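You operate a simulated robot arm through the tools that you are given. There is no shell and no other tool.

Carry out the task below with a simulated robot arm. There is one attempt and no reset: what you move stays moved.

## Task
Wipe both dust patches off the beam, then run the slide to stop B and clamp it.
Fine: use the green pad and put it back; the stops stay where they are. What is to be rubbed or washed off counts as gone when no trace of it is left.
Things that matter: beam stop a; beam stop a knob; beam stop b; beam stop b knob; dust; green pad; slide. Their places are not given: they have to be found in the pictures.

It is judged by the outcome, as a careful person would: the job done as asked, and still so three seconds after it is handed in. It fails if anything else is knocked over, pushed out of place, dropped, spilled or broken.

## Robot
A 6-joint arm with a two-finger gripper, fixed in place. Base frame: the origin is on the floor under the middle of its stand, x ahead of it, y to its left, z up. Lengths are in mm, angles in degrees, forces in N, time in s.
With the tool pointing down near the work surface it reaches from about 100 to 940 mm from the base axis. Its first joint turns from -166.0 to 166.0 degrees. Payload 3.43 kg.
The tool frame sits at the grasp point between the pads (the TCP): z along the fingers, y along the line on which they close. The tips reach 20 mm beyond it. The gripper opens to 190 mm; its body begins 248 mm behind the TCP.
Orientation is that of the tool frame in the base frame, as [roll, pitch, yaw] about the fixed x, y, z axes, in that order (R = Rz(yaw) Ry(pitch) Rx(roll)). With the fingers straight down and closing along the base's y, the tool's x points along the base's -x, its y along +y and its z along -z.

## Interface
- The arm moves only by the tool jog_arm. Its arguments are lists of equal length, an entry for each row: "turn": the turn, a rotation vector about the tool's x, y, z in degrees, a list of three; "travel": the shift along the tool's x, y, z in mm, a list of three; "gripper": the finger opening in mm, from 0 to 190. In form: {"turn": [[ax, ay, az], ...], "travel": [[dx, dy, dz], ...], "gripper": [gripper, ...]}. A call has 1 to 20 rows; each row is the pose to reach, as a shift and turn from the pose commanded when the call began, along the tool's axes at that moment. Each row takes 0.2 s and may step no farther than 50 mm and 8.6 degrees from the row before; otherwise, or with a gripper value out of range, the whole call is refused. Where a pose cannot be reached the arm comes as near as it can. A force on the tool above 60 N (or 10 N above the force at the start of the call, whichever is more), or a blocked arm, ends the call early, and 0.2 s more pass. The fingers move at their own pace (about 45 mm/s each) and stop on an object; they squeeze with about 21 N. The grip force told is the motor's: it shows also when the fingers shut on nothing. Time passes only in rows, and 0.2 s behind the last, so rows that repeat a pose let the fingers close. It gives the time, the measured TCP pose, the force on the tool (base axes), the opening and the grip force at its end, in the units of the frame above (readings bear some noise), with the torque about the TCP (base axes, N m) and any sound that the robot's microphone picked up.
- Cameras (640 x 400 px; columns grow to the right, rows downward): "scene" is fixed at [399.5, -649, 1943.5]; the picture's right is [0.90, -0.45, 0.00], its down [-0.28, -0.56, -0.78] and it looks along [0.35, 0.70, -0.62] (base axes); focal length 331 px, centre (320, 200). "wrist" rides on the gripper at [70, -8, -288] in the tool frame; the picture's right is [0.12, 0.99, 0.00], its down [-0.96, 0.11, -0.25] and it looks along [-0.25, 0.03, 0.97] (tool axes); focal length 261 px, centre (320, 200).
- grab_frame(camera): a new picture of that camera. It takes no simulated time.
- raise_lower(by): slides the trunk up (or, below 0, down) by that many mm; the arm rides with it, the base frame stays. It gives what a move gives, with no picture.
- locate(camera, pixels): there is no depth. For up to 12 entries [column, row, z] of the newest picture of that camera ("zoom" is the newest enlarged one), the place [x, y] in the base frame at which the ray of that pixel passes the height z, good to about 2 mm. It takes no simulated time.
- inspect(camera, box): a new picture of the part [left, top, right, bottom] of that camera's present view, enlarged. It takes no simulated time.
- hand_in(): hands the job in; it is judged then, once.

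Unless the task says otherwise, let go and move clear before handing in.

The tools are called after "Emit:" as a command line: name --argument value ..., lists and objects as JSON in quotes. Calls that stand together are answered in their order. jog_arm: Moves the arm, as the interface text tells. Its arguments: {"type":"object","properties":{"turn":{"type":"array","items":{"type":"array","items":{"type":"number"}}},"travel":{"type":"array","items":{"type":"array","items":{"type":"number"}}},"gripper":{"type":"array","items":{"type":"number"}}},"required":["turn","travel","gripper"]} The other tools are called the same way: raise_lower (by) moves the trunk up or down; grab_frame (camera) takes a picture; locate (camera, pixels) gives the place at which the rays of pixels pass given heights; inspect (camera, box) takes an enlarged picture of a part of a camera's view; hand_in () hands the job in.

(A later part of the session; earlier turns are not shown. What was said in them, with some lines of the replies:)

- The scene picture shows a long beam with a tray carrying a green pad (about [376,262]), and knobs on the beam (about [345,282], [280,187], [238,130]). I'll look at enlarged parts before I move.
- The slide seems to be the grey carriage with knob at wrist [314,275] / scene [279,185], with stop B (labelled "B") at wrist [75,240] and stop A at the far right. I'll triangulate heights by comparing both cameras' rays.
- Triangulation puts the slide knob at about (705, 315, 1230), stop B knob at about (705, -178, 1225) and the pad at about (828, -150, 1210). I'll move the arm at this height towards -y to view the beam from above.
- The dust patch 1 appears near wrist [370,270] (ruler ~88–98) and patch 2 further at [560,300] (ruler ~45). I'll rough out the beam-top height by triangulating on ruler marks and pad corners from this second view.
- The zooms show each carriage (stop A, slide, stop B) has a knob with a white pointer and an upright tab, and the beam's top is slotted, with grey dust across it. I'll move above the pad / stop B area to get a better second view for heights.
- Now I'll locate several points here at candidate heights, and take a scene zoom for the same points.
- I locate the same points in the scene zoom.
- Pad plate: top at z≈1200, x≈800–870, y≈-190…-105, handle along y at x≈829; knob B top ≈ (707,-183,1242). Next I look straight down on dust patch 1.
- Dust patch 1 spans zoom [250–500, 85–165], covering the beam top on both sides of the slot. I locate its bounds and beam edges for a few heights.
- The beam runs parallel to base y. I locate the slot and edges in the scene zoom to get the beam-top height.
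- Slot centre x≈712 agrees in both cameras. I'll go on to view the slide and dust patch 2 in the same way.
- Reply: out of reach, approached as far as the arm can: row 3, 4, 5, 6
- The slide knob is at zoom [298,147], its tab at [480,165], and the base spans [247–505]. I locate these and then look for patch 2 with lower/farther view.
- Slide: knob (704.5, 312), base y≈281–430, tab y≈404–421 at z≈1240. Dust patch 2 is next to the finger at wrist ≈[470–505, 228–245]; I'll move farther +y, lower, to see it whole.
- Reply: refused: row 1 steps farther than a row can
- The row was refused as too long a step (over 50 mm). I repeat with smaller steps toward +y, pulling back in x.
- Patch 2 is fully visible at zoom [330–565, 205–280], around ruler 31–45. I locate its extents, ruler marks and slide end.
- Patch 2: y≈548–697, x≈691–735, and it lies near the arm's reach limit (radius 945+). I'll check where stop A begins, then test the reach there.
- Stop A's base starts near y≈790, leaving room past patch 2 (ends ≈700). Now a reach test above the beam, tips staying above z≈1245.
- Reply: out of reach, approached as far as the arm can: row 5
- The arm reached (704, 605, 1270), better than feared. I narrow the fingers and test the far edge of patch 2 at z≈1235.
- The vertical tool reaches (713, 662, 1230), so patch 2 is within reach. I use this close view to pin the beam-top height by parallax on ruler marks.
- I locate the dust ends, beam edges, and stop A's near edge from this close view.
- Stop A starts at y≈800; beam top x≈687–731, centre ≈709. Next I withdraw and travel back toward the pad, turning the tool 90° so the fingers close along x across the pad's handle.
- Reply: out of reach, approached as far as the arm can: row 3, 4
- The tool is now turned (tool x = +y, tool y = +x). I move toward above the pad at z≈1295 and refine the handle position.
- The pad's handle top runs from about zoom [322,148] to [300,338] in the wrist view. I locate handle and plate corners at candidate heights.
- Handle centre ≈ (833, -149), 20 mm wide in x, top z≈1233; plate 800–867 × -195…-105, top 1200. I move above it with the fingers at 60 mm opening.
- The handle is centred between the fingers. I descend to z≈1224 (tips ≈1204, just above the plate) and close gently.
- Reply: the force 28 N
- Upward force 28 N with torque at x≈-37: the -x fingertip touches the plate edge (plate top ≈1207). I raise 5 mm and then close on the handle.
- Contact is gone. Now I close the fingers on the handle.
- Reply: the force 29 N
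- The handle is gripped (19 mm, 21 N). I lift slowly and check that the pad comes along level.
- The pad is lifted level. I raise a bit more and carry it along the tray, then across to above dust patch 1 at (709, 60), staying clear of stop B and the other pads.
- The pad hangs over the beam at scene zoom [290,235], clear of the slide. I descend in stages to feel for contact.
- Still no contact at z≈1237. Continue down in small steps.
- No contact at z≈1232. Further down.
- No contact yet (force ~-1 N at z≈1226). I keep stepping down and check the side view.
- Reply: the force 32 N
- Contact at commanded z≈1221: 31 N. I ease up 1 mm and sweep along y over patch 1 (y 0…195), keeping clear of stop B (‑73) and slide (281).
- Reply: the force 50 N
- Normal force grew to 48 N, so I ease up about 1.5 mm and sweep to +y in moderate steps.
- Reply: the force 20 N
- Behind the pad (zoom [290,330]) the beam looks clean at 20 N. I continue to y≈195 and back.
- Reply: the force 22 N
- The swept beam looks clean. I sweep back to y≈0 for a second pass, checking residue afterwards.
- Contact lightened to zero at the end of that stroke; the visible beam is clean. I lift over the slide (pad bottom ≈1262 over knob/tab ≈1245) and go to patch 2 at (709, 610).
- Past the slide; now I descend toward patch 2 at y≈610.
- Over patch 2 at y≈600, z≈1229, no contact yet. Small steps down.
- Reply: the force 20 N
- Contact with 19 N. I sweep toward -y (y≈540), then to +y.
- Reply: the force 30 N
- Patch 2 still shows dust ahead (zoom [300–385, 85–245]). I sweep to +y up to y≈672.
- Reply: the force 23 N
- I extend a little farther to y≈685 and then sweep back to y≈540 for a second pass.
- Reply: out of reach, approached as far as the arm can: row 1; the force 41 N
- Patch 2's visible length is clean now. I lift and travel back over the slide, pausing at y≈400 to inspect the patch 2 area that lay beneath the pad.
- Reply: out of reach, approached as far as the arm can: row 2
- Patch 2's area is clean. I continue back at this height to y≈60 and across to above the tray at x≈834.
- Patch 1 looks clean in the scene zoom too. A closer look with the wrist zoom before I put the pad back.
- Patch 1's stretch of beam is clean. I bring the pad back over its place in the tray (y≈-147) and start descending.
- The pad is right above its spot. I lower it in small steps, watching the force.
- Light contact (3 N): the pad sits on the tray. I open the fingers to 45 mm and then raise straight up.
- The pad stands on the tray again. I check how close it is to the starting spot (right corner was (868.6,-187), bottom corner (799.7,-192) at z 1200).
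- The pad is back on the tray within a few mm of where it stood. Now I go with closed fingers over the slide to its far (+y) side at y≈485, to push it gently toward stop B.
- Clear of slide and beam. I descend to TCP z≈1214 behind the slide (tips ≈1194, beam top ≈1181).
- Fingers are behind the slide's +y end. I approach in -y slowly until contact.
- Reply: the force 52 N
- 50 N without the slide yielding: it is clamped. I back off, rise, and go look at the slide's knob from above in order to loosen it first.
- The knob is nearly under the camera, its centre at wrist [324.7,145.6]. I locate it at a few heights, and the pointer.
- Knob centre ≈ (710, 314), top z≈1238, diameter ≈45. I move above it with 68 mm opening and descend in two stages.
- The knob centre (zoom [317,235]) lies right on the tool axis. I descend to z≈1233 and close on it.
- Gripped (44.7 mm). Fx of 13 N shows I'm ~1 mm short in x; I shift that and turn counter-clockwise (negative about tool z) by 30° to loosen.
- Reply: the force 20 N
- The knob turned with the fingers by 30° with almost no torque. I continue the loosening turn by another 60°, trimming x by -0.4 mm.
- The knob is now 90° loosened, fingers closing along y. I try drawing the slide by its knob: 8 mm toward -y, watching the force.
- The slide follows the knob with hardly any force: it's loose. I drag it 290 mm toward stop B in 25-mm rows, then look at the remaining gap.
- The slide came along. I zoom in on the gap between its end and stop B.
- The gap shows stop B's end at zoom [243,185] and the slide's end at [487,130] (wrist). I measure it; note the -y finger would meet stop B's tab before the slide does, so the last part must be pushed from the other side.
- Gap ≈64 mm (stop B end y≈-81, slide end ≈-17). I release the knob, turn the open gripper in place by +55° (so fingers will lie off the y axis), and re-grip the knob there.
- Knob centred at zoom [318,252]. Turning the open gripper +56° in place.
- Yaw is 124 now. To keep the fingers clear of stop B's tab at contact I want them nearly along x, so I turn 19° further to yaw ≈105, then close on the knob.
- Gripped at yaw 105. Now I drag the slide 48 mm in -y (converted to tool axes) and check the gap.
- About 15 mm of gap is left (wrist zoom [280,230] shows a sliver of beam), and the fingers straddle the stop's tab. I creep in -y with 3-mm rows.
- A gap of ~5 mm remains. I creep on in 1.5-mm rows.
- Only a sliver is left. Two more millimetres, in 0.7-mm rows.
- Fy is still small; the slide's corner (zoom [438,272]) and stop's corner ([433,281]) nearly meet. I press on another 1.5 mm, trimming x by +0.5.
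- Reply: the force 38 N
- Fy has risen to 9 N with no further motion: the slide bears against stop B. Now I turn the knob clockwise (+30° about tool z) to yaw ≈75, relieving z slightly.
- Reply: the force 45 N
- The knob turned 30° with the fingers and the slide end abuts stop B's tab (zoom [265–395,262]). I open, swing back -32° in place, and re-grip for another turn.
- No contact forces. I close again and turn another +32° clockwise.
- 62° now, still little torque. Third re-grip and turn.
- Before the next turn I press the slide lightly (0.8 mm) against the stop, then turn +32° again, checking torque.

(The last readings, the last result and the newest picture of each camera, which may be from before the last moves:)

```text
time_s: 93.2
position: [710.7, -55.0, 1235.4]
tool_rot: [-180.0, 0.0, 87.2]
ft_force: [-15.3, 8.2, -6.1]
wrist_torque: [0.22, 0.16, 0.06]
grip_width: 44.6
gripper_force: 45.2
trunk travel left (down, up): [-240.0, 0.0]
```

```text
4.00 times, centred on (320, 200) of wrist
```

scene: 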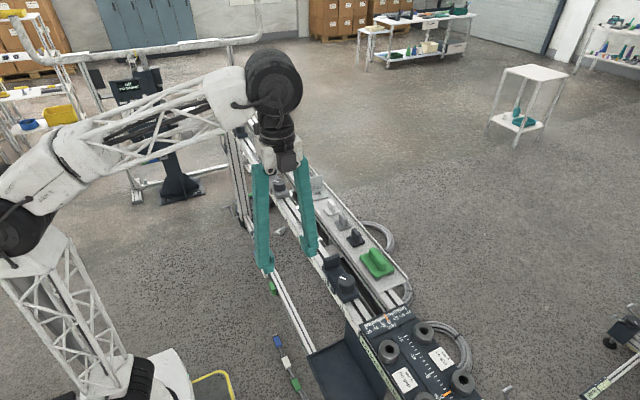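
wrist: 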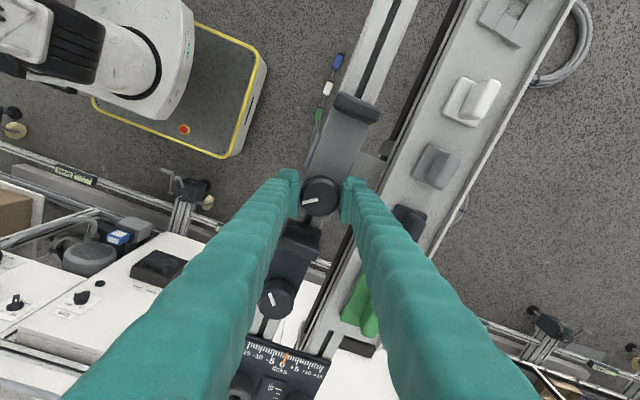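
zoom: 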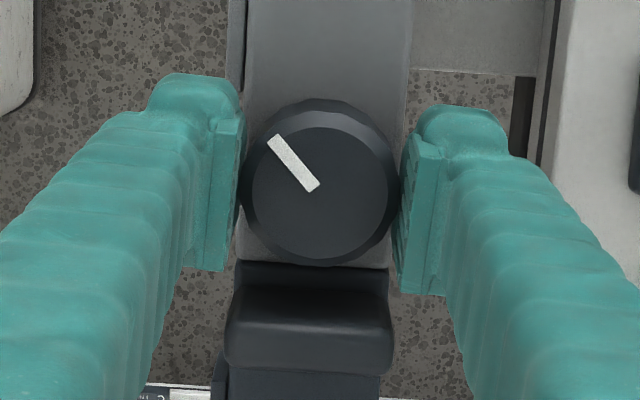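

Contact force Fy≈8 N, turned 82° so far. I continue the remaining 12° and read the torque.

Emit:
jog_arm --turn '[[0, 0, 4], [0, 0, 8], [0, 0, 12]]' --travel '[[0, 0, 0], [0, 0, 0], [0, 0, 0]]' --gripper '[0, 0, 0]'

Emit:
inspect --camera "wrist" --box '[250, 150, 390, 250]'

```text
time_s: 94.0
position: [708.7, -57.7, 1234.9]
tool_rot: [-180.0, 0.1, 75.1]
ft_force: [-24.8, -5.7, -0.8]
wrist_torque: [-0.17, 0.26, 0.57]
grip_width: 44.4
gripper_force: 45.2
trunk travel left (down, up): [-240.0, 0.0]
```

```text
4.00 times, centred on (320, 200) of wrist
```

zoom: 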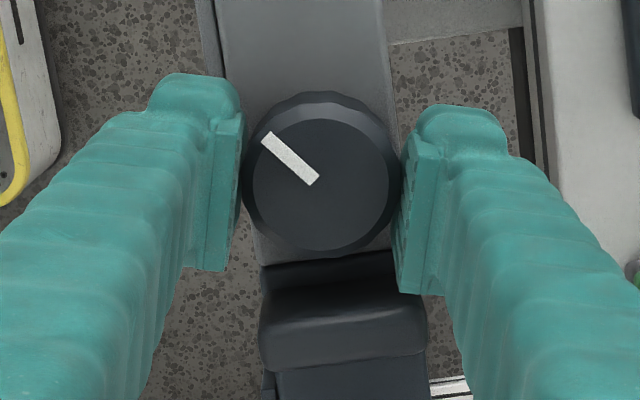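

Torque rose to 0.57 N·m and the fingers began to slip slightly around the knob: the clamp is biting. I re-grip once more and confirm it's tight.

Emit:
jog_arm --turn '[[0, 0, 0], [0, 0, 0], [0, 0, -8], [0, 0, -16], [0, 0, -24], [0, 0, -30]]' --travel '[[0, 0, 0], [0, 0, 0], [0, 0, 0], [0, 0, 0], [0, 0, 0], [0, 0, 0]]' --gripper '[50, 58, 58, 58, 58, 58]'

Emit:
inspect --camera "wrist" --box '[250, 150, 390, 250]'

Emit:
grab_frame --camera "wrist"

```text
time_s: 95.4
position: [710.3, -56.6, 1234.8]
tool_rot: [-180.0, 0.1, 105.3]
ft_force: [-0.8, -0.4, -0.1]
wrist_torque: [0.06, 0.01, -0.04]
grip_width: 57.8
gripper_force: 0.0
trunk travel left (down, up): [-240.0, 0.0]
```

```text
4.00 times, centred on (320, 200) of wrist
```

zoom: 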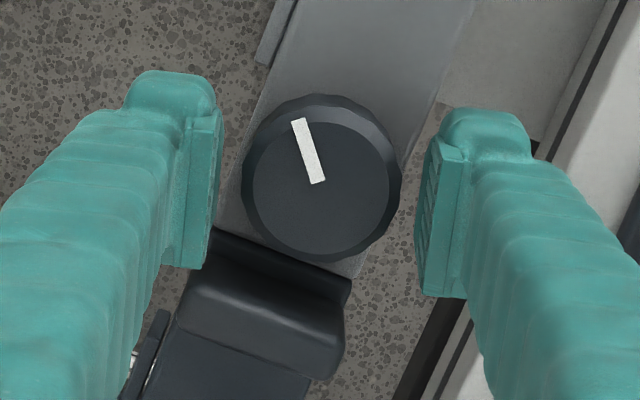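

```text
taken
```

wrist: 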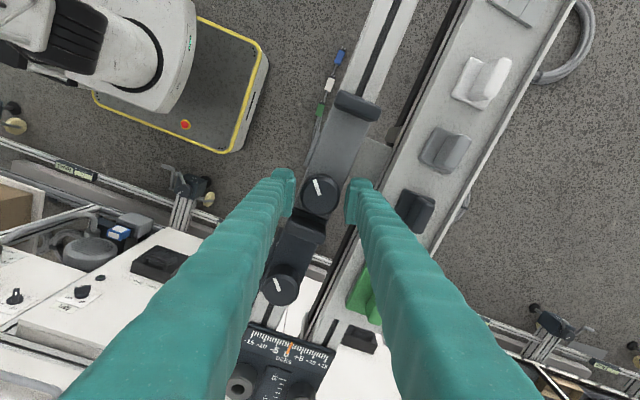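

Comparing the slide's pointer with stop B's pointer (both originally alike), I zoom on both.

Emit:
inspect --camera "wrist" --box '[250, 160, 370, 320]'

Emit:
inspect --camera "scene" --box '[310, 230, 370, 300]'

```text
2.50 times, centred on (310, 240) of wrist
```

zoom: 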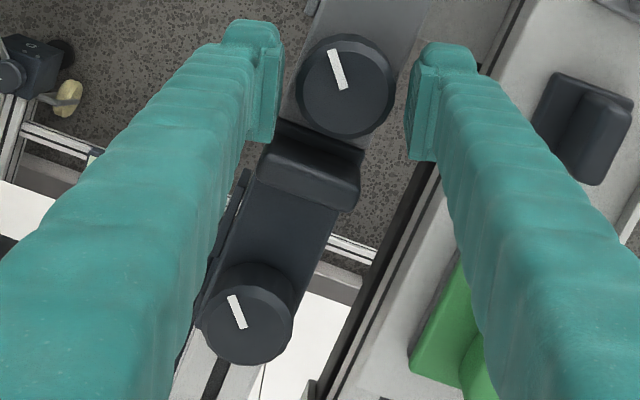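

```text
5.71 times, centred on (340, 265) of scene
```

zoom: 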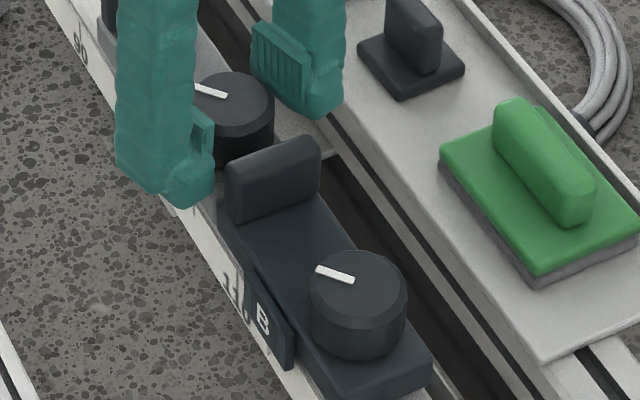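

The slide's pointer is parallel again to stop B's (its original clamped angle). I re-grip and add a small tightening turn to confirm the torque.

Emit:
jog_arm --turn '[[0, 0, 0], [0, 0, 0], [0, 0, 0], [0, 0, 0], [0, 0, 3], [0, 0, 6], [0, 0, 9]]' --travel '[[0, 0, 0], [0, 0, 0], [0, 0, 0], [0, 0, 0], [0, 0, 0], [0, 0, 0], [0, 0, 0]]' --gripper '[40, 20, 0, 0, 0, 0, 0]'

Emit:
inspect --camera "wrist" --box '[250, 150, 390, 250]'

```text
time_s: 97.0
position: [709.4, -56.4, 1233.8]
tool_rot: [-179.9, 0.0, 96.0]
ft_force: [-2.0, -0.3, -5.1]
wrist_torque: [-0.01, -0.09, 0.67]
grip_width: 43.9
gripper_force: 44.8
trunk travel left (down, up): [-240.0, 0.0]
```

```text
4.00 times, centred on (320, 200) of wrist
```

zoom: 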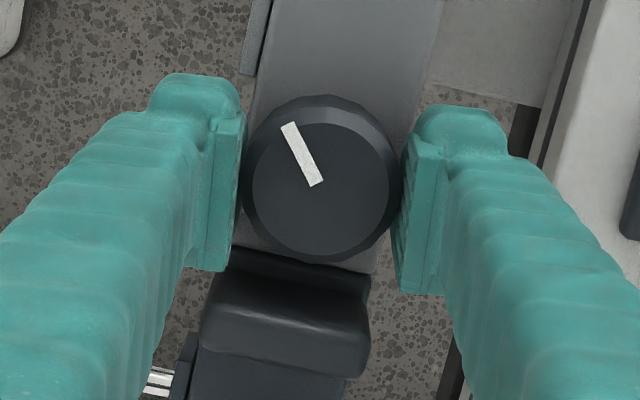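

The knob stays put while torque reaches 0.67 N·m: it's at its tight end. A gentle 2-mm pull test in +y shows whether the slide is held.

Emit:
jog_arm --turn '[[0, 0, 0], [0, 0, 0], [0, 0, 0]]' --travel '[[1, 0.1, 0], [2, 0.2, 0], [2.5, 0.25, 0]]' --gripper '[0, 0, 0]'

Emit:
inspect --camera "wrist" --box '[250, 150, 390, 250]'

```text
time_s: 97.8
position: [710.4, -57.9, 1234.1]
tool_rot: [-180.0, 0.1, 96.1]
ft_force: [-8.9, -20.5, -3.2]
wrist_torque: [-0.25, 0.15, 0.42]
grip_width: 44.2
gripper_force: 44.9
trunk travel left (down, up): [-240.0, 0.0]
```

```text
4.00 times, centred on (320, 200) of wrist
```

zoom: 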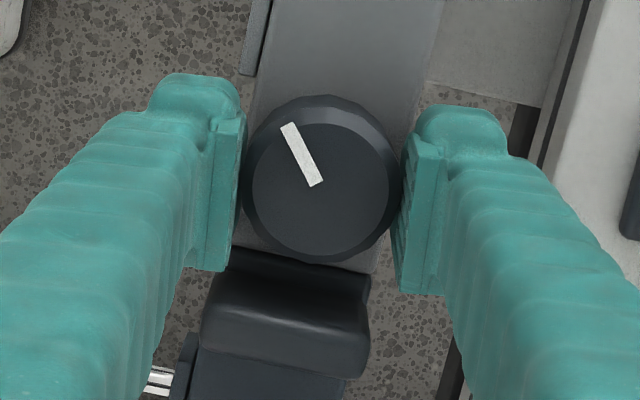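

20 N of pull and nothing moves: the slide is clamped. I relax the pull, open the fingers and rise clear.

Emit:
jog_arm --turn '[[0, 0, 0], [0, 0, 0], [0, 0, 0], [0, 0, 0], [0, 0, 0], [0, 0, 0], [0, 0, 0]]' --travel '[[-2, -0.2, 0], [-2, -0.2, 0], [-2, -0.2, 0], [-2, -0.2, 0], [-2, -0.2, -20], [-2, -0.2, -50], [-2, -0.2, -70]]' --gripper '[0, 48, 62, 64, 64, 64, 64]'

Emit:
grab_frame --camera "wrist"

Emit:
inspect --camera "scene" --box '[300, 210, 380, 290]'

```text
time_s: 99.4
position: [710.0, -56.3, 1302.7]
tool_rot: [-179.9, 0.0, 96.1]
ft_force: [-1.0, 0.3, -0.3]
wrist_torque: [-0.01, -0.03, 0.01]
grip_width: 64.1
gripper_force: 0.0
trunk travel left (down, up): [-240.0, 0.0]
```

```text
taken
```

wrist: 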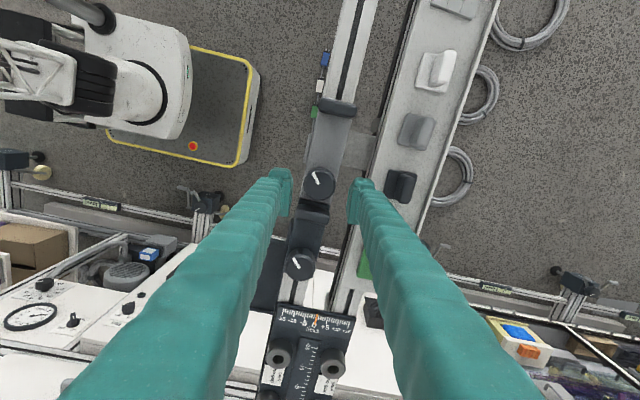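

```text
5.00 times, centred on (340, 250) of scene
```

zoom: 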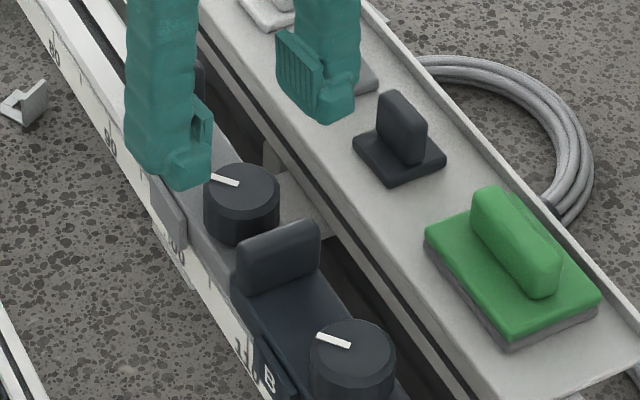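

Released cleanly. I withdraw toward the robot for an unobstructed look at everything.

Emit:
jog_arm --turn '[[0, 0, 0], [0, 0, 0], [0, 0, 0], [0, 0, 0], [0, 0, 0], [0, 0, 0], [0, 0, 0]]' --travel '[[4.2, -39.8, -10], [8.4, -79.6, -25], [12.5, -119.3, -45], [35.6, -147.1, -60], [75.4, -142.9, -70], [115.1, -138.7, -75], [154.9, -134.5, -75]]' --gripper '[64, 64, 64, 64, 64, 64, 64]'

Emit:
grab_frame --camera "scene"

Emit:
inspect --camera "scene" --box '[310, 220, 430, 310]'

Emit:
grab_frame --camera "wrist"

```text
time_s: 101.0
position: [561.2, 82.1, 1379.9]
tool_rot: [-180.0, 0.0, 96.2]
ft_force: [-0.9, -0.1, 0.8]
wrist_torque: [0.07, 0.04, -0.02]
grip_width: 64.0
gripper_force: 0.0
trunk travel left (down, up): [-240.0, 0.0]
```

```text
taken
```

scene: 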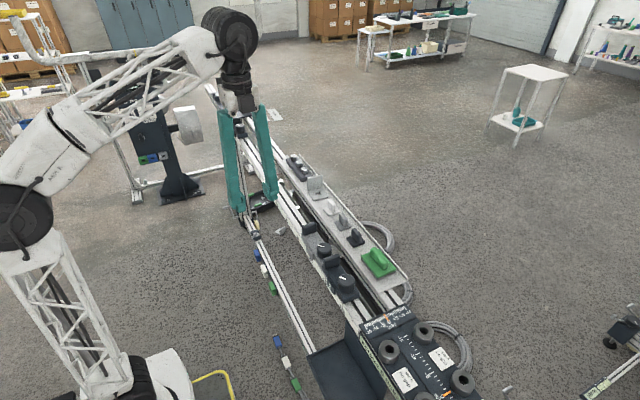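

```text
4.44 times, centred on (370, 265) of scene
```

zoom: 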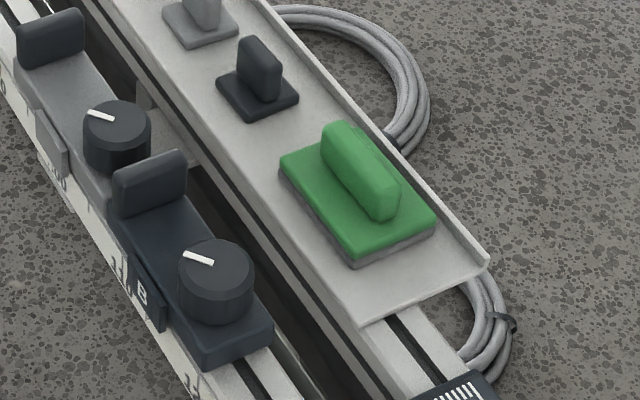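

```text
taken
```

wrist: 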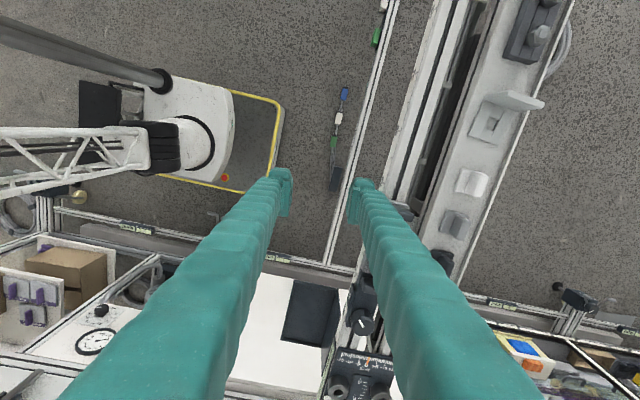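

Stop B is unchanged (knob at zoom [216,262] as at the start) and the slide abuts it. I check the beam's surface and gap in enlarged views.

Emit:
inspect --camera "wrist" --box '[380, 0, 500, 100]'

Emit:
inspect --camera "wrist" --box '[360, 90, 480, 200]'

Emit:
inspect --camera "scene" --box '[310, 220, 360, 260]'

Emit:
inspect --camera "scene" --box '[240, 130, 320, 240]'

```text
4.00 times, centred on (440, 50) of wrist
```

zoom: 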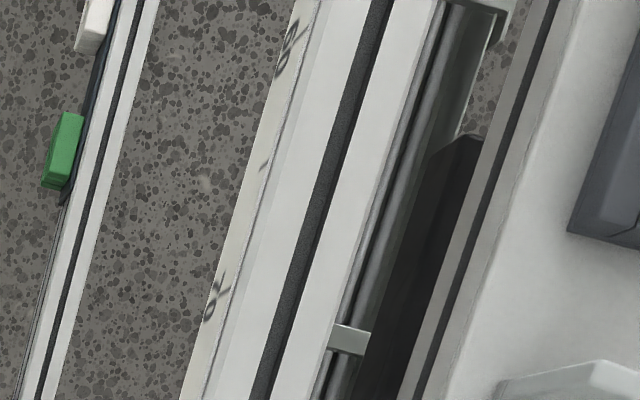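

```text
3.64 times, centred on (420, 145) of wrist
```

zoom: 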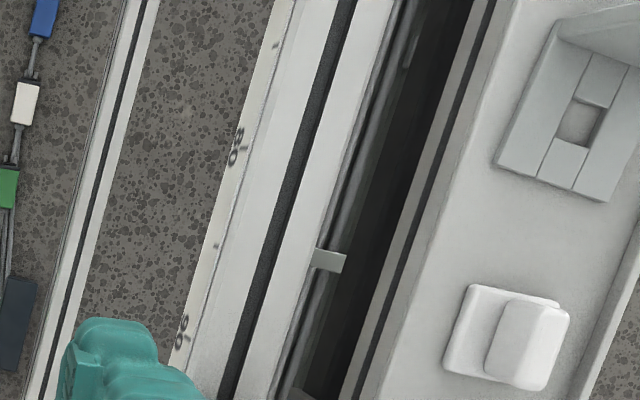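

```text
10.00 times, centred on (335, 240) of scene
```

zoom: 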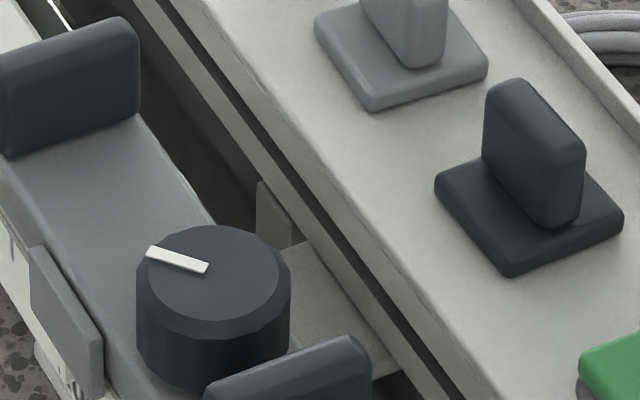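

```text
3.64 times, centred on (280, 185) of scene
```

zoom: 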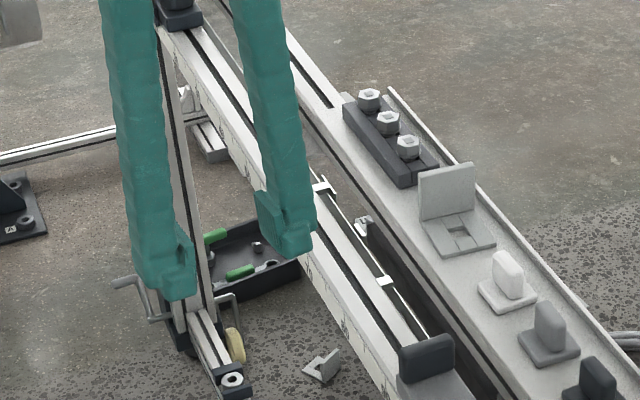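

Beam is clean in all views. I turn back to the original orientation and look straight onto the slide/stop B joint.

Emit:
jog_arm --turn '[[0, 0, -8.4], [0, 0, -16.8], [0, 0, -25.2], [0, 0, -33.6], [0, 0, -42], [0, 0, -50.4], [0, 0, -58.8], [0, 0, -67.2], [0, 0, -75.6], [0, 0, -83.8]]' --travel '[[-14.3, 2.5, 0], [-28.7, 4.9, 0], [-43, 7.4, 0], [-57.4, 9.9, 0], [-71.7, 12.3, 0], [-86, 14.8, 0], [-100.4, 17.3, 0], [-114.8, 19.8, 0], [-129, 22.2, 0], [-143.5, 24.7, 0]]' --gripper '[80, 100, 120, 140, 160, 180, 190, 190, 190, 190]'

Emit:
grab_frame --camera "wrist"

Emit:
inspect --camera "wrist" --box '[260, 190, 380, 290]'

```text
time_s: 103.2
position: [599.1, -56.6, 1379.7]
tool_rot: [180.0, 0.0, -179.9]
ft_force: [-0.4, 0.9, 0.6]
wrist_torque: [-0.08, -0.04, -0.01]
grip_width: 190.0
gripper_force: 0.1
trunk travel left (down, up): [-240.0, 0.0]
```

```text
taken
```

wrist: 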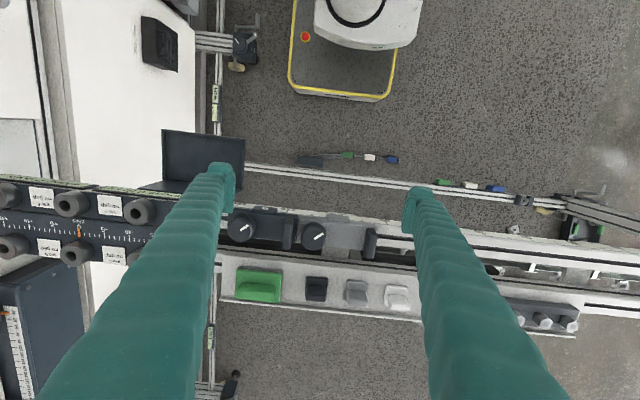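

```text
4.00 times, centred on (320, 240) of wrist
```

zoom: 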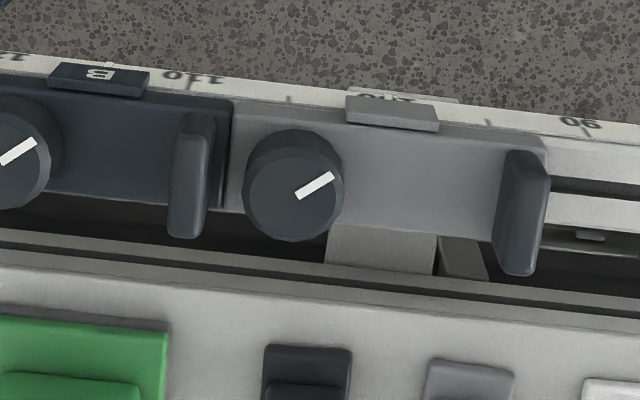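

The slide (zoom [232–548]) touches stop B's end at [232,150] with no visible gap. One closer look at the joint and at the pad's place.

Emit:
inspect --camera "wrist" --box '[280, 205, 320, 245]'

Emit:
inspect --camera "wrist" --box '[220, 250, 300, 310]'

Emit:
locate --camera "zoom" --pixels '[[128, 140, 1205], [490, 150, 1205], [125, 385, 1205], [480, 400, 1205]]'

```text
10.00 times, centred on (300, 225) of wrist
```

zoom: 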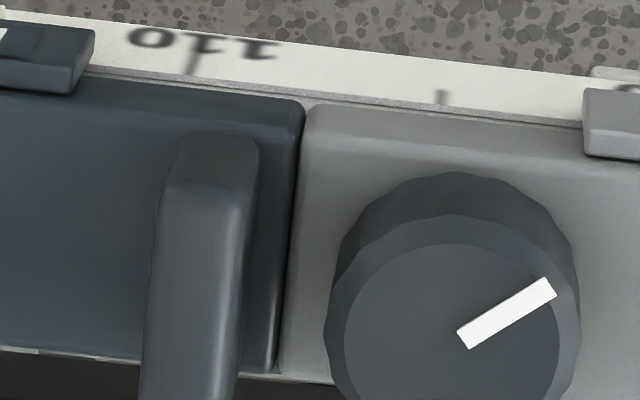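

```text
6.67 times, centred on (260, 280) of wrist
```

zoom: 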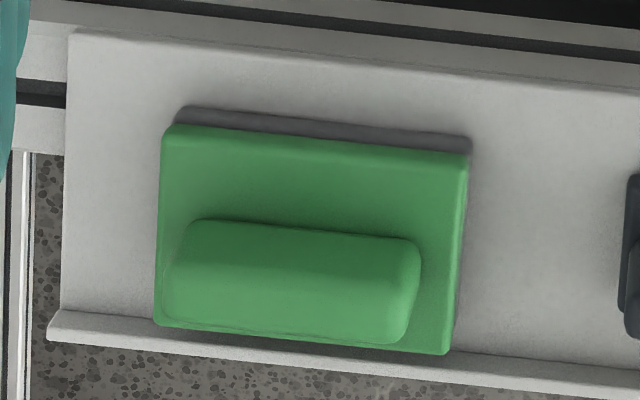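

```text
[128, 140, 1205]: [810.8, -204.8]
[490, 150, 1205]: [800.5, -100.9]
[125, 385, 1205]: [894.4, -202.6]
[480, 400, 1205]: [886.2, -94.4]
```

The close-up shows the slide's end flush against stop B with no gap. Its knob is back at the clamped angle, stop B hasn't moved, the beam is clean, and the pad lies flat on its tray about 7 mm from where it started. The arm is open and clear, so I hand in.

Emit:
hand_in

```text
The job is handed in.
```

The job is handed in, and I haven't been told the verdict. Both dust patches are wiped off, and the slide is clamped against stop B.

- **Dust:** I wiped both patches with the green pad. Enlarged views from both cameras afterwards showed no trace on the beam. The stretch now under the slide looked clean before I moved it there.
- **Pad:** It is back flat on the tray, about 7 mm from where it started. I left that small shift rather than risk disturbing the pad again.
- **Slide:** It was clamped at the start, so I loosened its knob about 90° and drew the slide along until it bore on stop B. The close-up shows no visible gap.
- **Clamp:** I turned the knob back to its original angle, where it would turn no further (0.67 N·m). The slide then held against a 20 N pull.
- **Stops:** Stop B sits where it was in the first pictures. I did not touch stop A.

The arm is clear of the beam with the fingers open. I raised the trunk 13 mm to reach the far patch and left it there.
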